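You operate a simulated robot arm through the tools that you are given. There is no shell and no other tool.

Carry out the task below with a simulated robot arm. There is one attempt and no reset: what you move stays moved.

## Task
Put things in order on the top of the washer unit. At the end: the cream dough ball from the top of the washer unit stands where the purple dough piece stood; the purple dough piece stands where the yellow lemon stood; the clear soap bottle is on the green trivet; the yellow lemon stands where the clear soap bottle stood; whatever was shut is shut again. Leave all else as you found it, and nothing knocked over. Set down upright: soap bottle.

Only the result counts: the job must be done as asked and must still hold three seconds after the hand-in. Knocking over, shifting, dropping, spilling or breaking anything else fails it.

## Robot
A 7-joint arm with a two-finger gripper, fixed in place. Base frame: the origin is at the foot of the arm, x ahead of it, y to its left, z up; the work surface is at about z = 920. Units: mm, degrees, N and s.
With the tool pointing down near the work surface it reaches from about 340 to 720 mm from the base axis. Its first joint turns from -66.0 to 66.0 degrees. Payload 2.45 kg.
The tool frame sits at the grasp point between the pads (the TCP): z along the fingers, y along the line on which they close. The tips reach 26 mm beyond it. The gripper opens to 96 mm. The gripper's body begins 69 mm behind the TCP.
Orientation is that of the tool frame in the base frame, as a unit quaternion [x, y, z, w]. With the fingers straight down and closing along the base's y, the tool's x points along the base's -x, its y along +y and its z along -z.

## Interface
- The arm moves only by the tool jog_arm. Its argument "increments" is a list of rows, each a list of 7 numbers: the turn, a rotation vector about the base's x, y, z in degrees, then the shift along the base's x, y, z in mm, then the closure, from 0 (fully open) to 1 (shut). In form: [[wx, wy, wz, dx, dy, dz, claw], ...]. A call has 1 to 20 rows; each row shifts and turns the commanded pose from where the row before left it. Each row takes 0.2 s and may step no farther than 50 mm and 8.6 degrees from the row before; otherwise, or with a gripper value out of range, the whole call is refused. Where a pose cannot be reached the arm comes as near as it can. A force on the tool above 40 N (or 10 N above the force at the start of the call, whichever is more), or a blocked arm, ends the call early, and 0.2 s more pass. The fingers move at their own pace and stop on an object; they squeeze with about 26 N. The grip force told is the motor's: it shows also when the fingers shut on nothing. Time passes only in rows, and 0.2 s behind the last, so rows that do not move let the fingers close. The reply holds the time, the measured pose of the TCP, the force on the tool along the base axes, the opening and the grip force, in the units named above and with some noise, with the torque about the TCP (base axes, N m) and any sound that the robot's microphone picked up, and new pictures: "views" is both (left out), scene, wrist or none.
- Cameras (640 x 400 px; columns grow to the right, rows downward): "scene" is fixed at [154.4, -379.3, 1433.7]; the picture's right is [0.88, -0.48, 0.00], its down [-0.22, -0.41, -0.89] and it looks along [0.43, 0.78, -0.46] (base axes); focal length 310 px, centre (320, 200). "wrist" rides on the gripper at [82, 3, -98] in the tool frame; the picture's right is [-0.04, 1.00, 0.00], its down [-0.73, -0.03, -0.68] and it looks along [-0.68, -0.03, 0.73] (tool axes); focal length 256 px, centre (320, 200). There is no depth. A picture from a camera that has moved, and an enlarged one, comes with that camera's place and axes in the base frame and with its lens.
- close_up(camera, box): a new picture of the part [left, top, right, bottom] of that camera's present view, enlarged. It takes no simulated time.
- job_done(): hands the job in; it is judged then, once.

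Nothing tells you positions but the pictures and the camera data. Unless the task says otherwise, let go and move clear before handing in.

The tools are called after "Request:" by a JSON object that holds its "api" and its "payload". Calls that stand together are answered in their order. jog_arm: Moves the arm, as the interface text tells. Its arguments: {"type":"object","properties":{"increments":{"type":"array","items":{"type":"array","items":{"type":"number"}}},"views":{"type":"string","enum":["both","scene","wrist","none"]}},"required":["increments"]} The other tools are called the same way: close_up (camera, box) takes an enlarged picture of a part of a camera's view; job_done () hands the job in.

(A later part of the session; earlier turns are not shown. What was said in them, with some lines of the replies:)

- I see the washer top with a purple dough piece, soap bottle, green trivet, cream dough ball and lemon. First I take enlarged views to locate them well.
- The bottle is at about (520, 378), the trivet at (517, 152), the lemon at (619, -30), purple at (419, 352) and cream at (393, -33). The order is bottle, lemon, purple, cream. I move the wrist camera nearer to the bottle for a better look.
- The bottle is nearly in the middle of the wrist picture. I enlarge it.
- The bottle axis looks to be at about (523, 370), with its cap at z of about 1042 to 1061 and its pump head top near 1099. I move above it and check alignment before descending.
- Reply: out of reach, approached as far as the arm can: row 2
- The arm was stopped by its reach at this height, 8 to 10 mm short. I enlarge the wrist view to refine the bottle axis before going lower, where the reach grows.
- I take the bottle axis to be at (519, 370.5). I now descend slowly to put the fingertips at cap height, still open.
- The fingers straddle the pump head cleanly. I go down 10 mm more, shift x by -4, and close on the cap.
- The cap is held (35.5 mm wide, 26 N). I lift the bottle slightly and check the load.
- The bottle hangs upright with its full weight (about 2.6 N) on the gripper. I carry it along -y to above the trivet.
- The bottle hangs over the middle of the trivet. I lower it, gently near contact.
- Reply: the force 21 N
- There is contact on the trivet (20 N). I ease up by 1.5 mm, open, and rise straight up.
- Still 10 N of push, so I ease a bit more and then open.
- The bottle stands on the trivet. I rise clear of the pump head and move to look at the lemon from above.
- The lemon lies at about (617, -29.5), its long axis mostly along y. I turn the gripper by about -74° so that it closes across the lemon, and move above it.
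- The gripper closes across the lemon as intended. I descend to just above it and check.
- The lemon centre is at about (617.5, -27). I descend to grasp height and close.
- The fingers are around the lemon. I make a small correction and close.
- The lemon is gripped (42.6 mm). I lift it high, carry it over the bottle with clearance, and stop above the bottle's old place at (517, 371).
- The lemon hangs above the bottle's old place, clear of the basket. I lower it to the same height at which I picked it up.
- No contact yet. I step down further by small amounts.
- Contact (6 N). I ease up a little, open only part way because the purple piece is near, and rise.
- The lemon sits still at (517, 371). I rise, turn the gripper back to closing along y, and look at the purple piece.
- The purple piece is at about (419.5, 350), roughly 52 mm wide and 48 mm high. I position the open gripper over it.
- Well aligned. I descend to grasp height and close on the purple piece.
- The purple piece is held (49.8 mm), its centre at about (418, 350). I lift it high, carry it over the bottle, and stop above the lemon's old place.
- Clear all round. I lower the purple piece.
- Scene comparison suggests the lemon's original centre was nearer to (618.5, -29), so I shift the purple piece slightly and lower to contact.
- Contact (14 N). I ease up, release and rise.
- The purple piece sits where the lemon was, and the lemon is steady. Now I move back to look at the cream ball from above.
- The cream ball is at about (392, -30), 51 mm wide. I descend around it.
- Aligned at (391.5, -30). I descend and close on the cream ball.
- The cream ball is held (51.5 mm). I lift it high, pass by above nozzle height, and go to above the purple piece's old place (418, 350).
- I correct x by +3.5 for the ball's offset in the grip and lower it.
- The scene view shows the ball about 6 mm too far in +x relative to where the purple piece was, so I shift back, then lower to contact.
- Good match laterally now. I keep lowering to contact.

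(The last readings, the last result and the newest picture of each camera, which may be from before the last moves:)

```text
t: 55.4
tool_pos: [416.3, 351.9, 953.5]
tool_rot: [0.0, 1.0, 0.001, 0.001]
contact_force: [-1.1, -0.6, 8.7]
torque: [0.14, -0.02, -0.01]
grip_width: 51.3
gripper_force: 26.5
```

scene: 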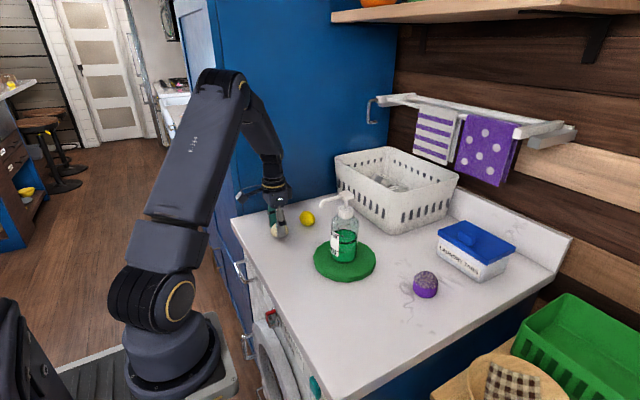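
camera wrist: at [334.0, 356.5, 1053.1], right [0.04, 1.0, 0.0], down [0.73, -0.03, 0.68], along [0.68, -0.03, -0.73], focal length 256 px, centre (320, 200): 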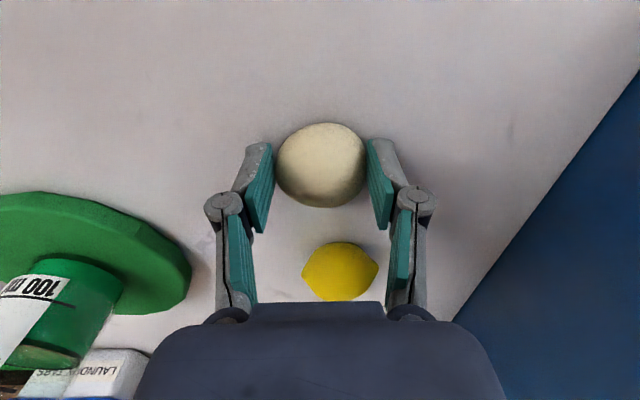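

Contact (8.7 N). I ease up, release and rise clear.

Request:
{"api": "jog_arm", "payload": {"increments": [[0, 0, 0, 0, 0, 0.6, 1], [0, 0, 0, 0, 0, 0, 1], [0, 0, 0, 0, 0, 0, 0.4], [0, 0, 0, 0, 0, 0, 0.2], [0, 0, 0, 0, 0, 0, 0], [0, 0, 0, 0, 0, 0, 0], [0, 0, 0, 0, 0, 15, 0], [0, 0, 0, 0, 0, 40, 0], [0, 0, 0, 0, 0, 45, 0], [0, 0, 0, 0, 0, 45, 0], [0, 0, 0, -20, -10, 40, 0], [0, 0, 0, -20, -10, 40, 0], [0, 0, 0, 0, 0, 0, 0]]}}

Request:
{"api": "close_up", "payload": {"camera": "scene", "box": [220, 140, 380, 240]}}

Request:
{"api": "close_up", "payload": {"camera": "wrist", "box": [100, 0, 420, 200]}}

```text
t: 58.2
tool_pos: [376.7, 331.6, 1178.6]
tool_rot: [0.0, 1.0, 0.0, -0.001]
contact_force: [0.7, 0.4, 0.4]
torque: [-0.03, -0.03, -0.02]
grip_width: 96.0
gripper_force: 0.0
camera wrist: at [293.7, 334.8, 1278.5], right [0.04, 1.0, 0.0], down [0.73, -0.03, 0.68], along [0.68, -0.03, -0.73], focal length 256 px, centre (320, 200)
```

scene: 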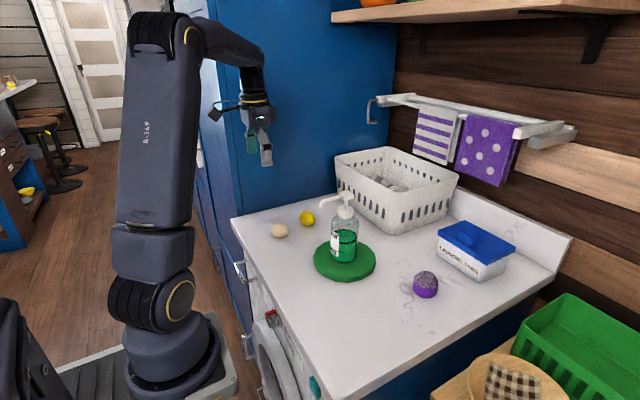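
wrist: 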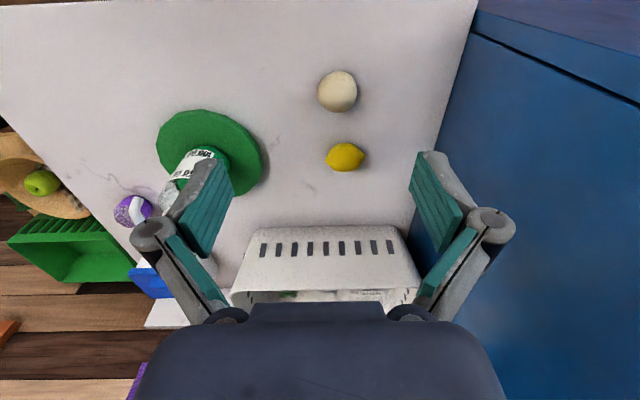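

```text
4.00 times, centred on (300, 190) of scene
camera zoom: at [154.4, -379.3, 1433.7], right [0.88, -0.48, 0.0], down [-0.22, -0.41, -0.89], along [0.43, 0.78, -0.46], focal length 1239 px, centre (400, 240)
```

zoom: 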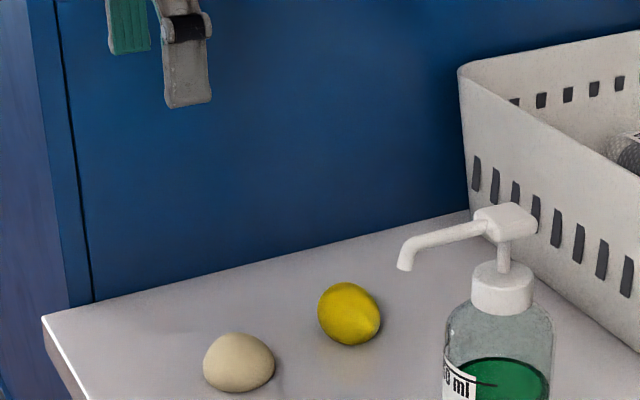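

```text
2.00 times, centred on (260, 100) of wrist
camera zoom: at [293.7, 334.8, 1278.5], right [0.04, 1.0, 0.0], down [0.73, -0.03, 0.68], along [0.68, -0.03, -0.73], focal length 512 px, centre (440, 400)
```

zoom: 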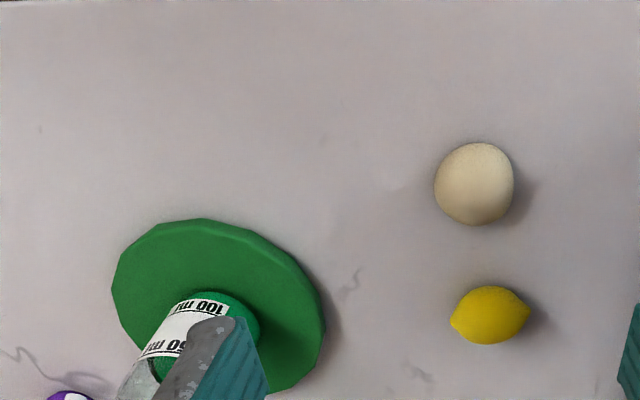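

The bottle is on the trivet, the lemon is on the bottle's old spot (about 7 mm off in y by my estimate), purple is on the lemon's and cream is on purple's. Everything stands still, nothing was opened or knocked, and the gripper is empty and clear, so I hand in.

Request:
{"api": "job_done", "payload": {}}

```text
The job is handed in.
```

The job is handed in, and all four items are where the task asked. In the last pictures everything stood still, and the gripper was empty and clear.

| Item | Now stands | Measured fit |
|---|---|---|
| Clear soap bottle | upright on the green trivet | roughly 10 mm from the trivet's centre |
| Yellow lemon | where the soap bottle stood | about 7 mm off in y |
| Purple dough piece | where the lemon stood | within a few mm |
| Cream dough ball | where the purple piece stood | within about 3 mm |

I left the lemon's 7 mm offset rather than risk picking it up again. The task gave no tolerance, so I can't say for certain that it counts as exact.

I opened nothing, so there was nothing to shut again. I saw no sign of anything else being moved or knocked over.
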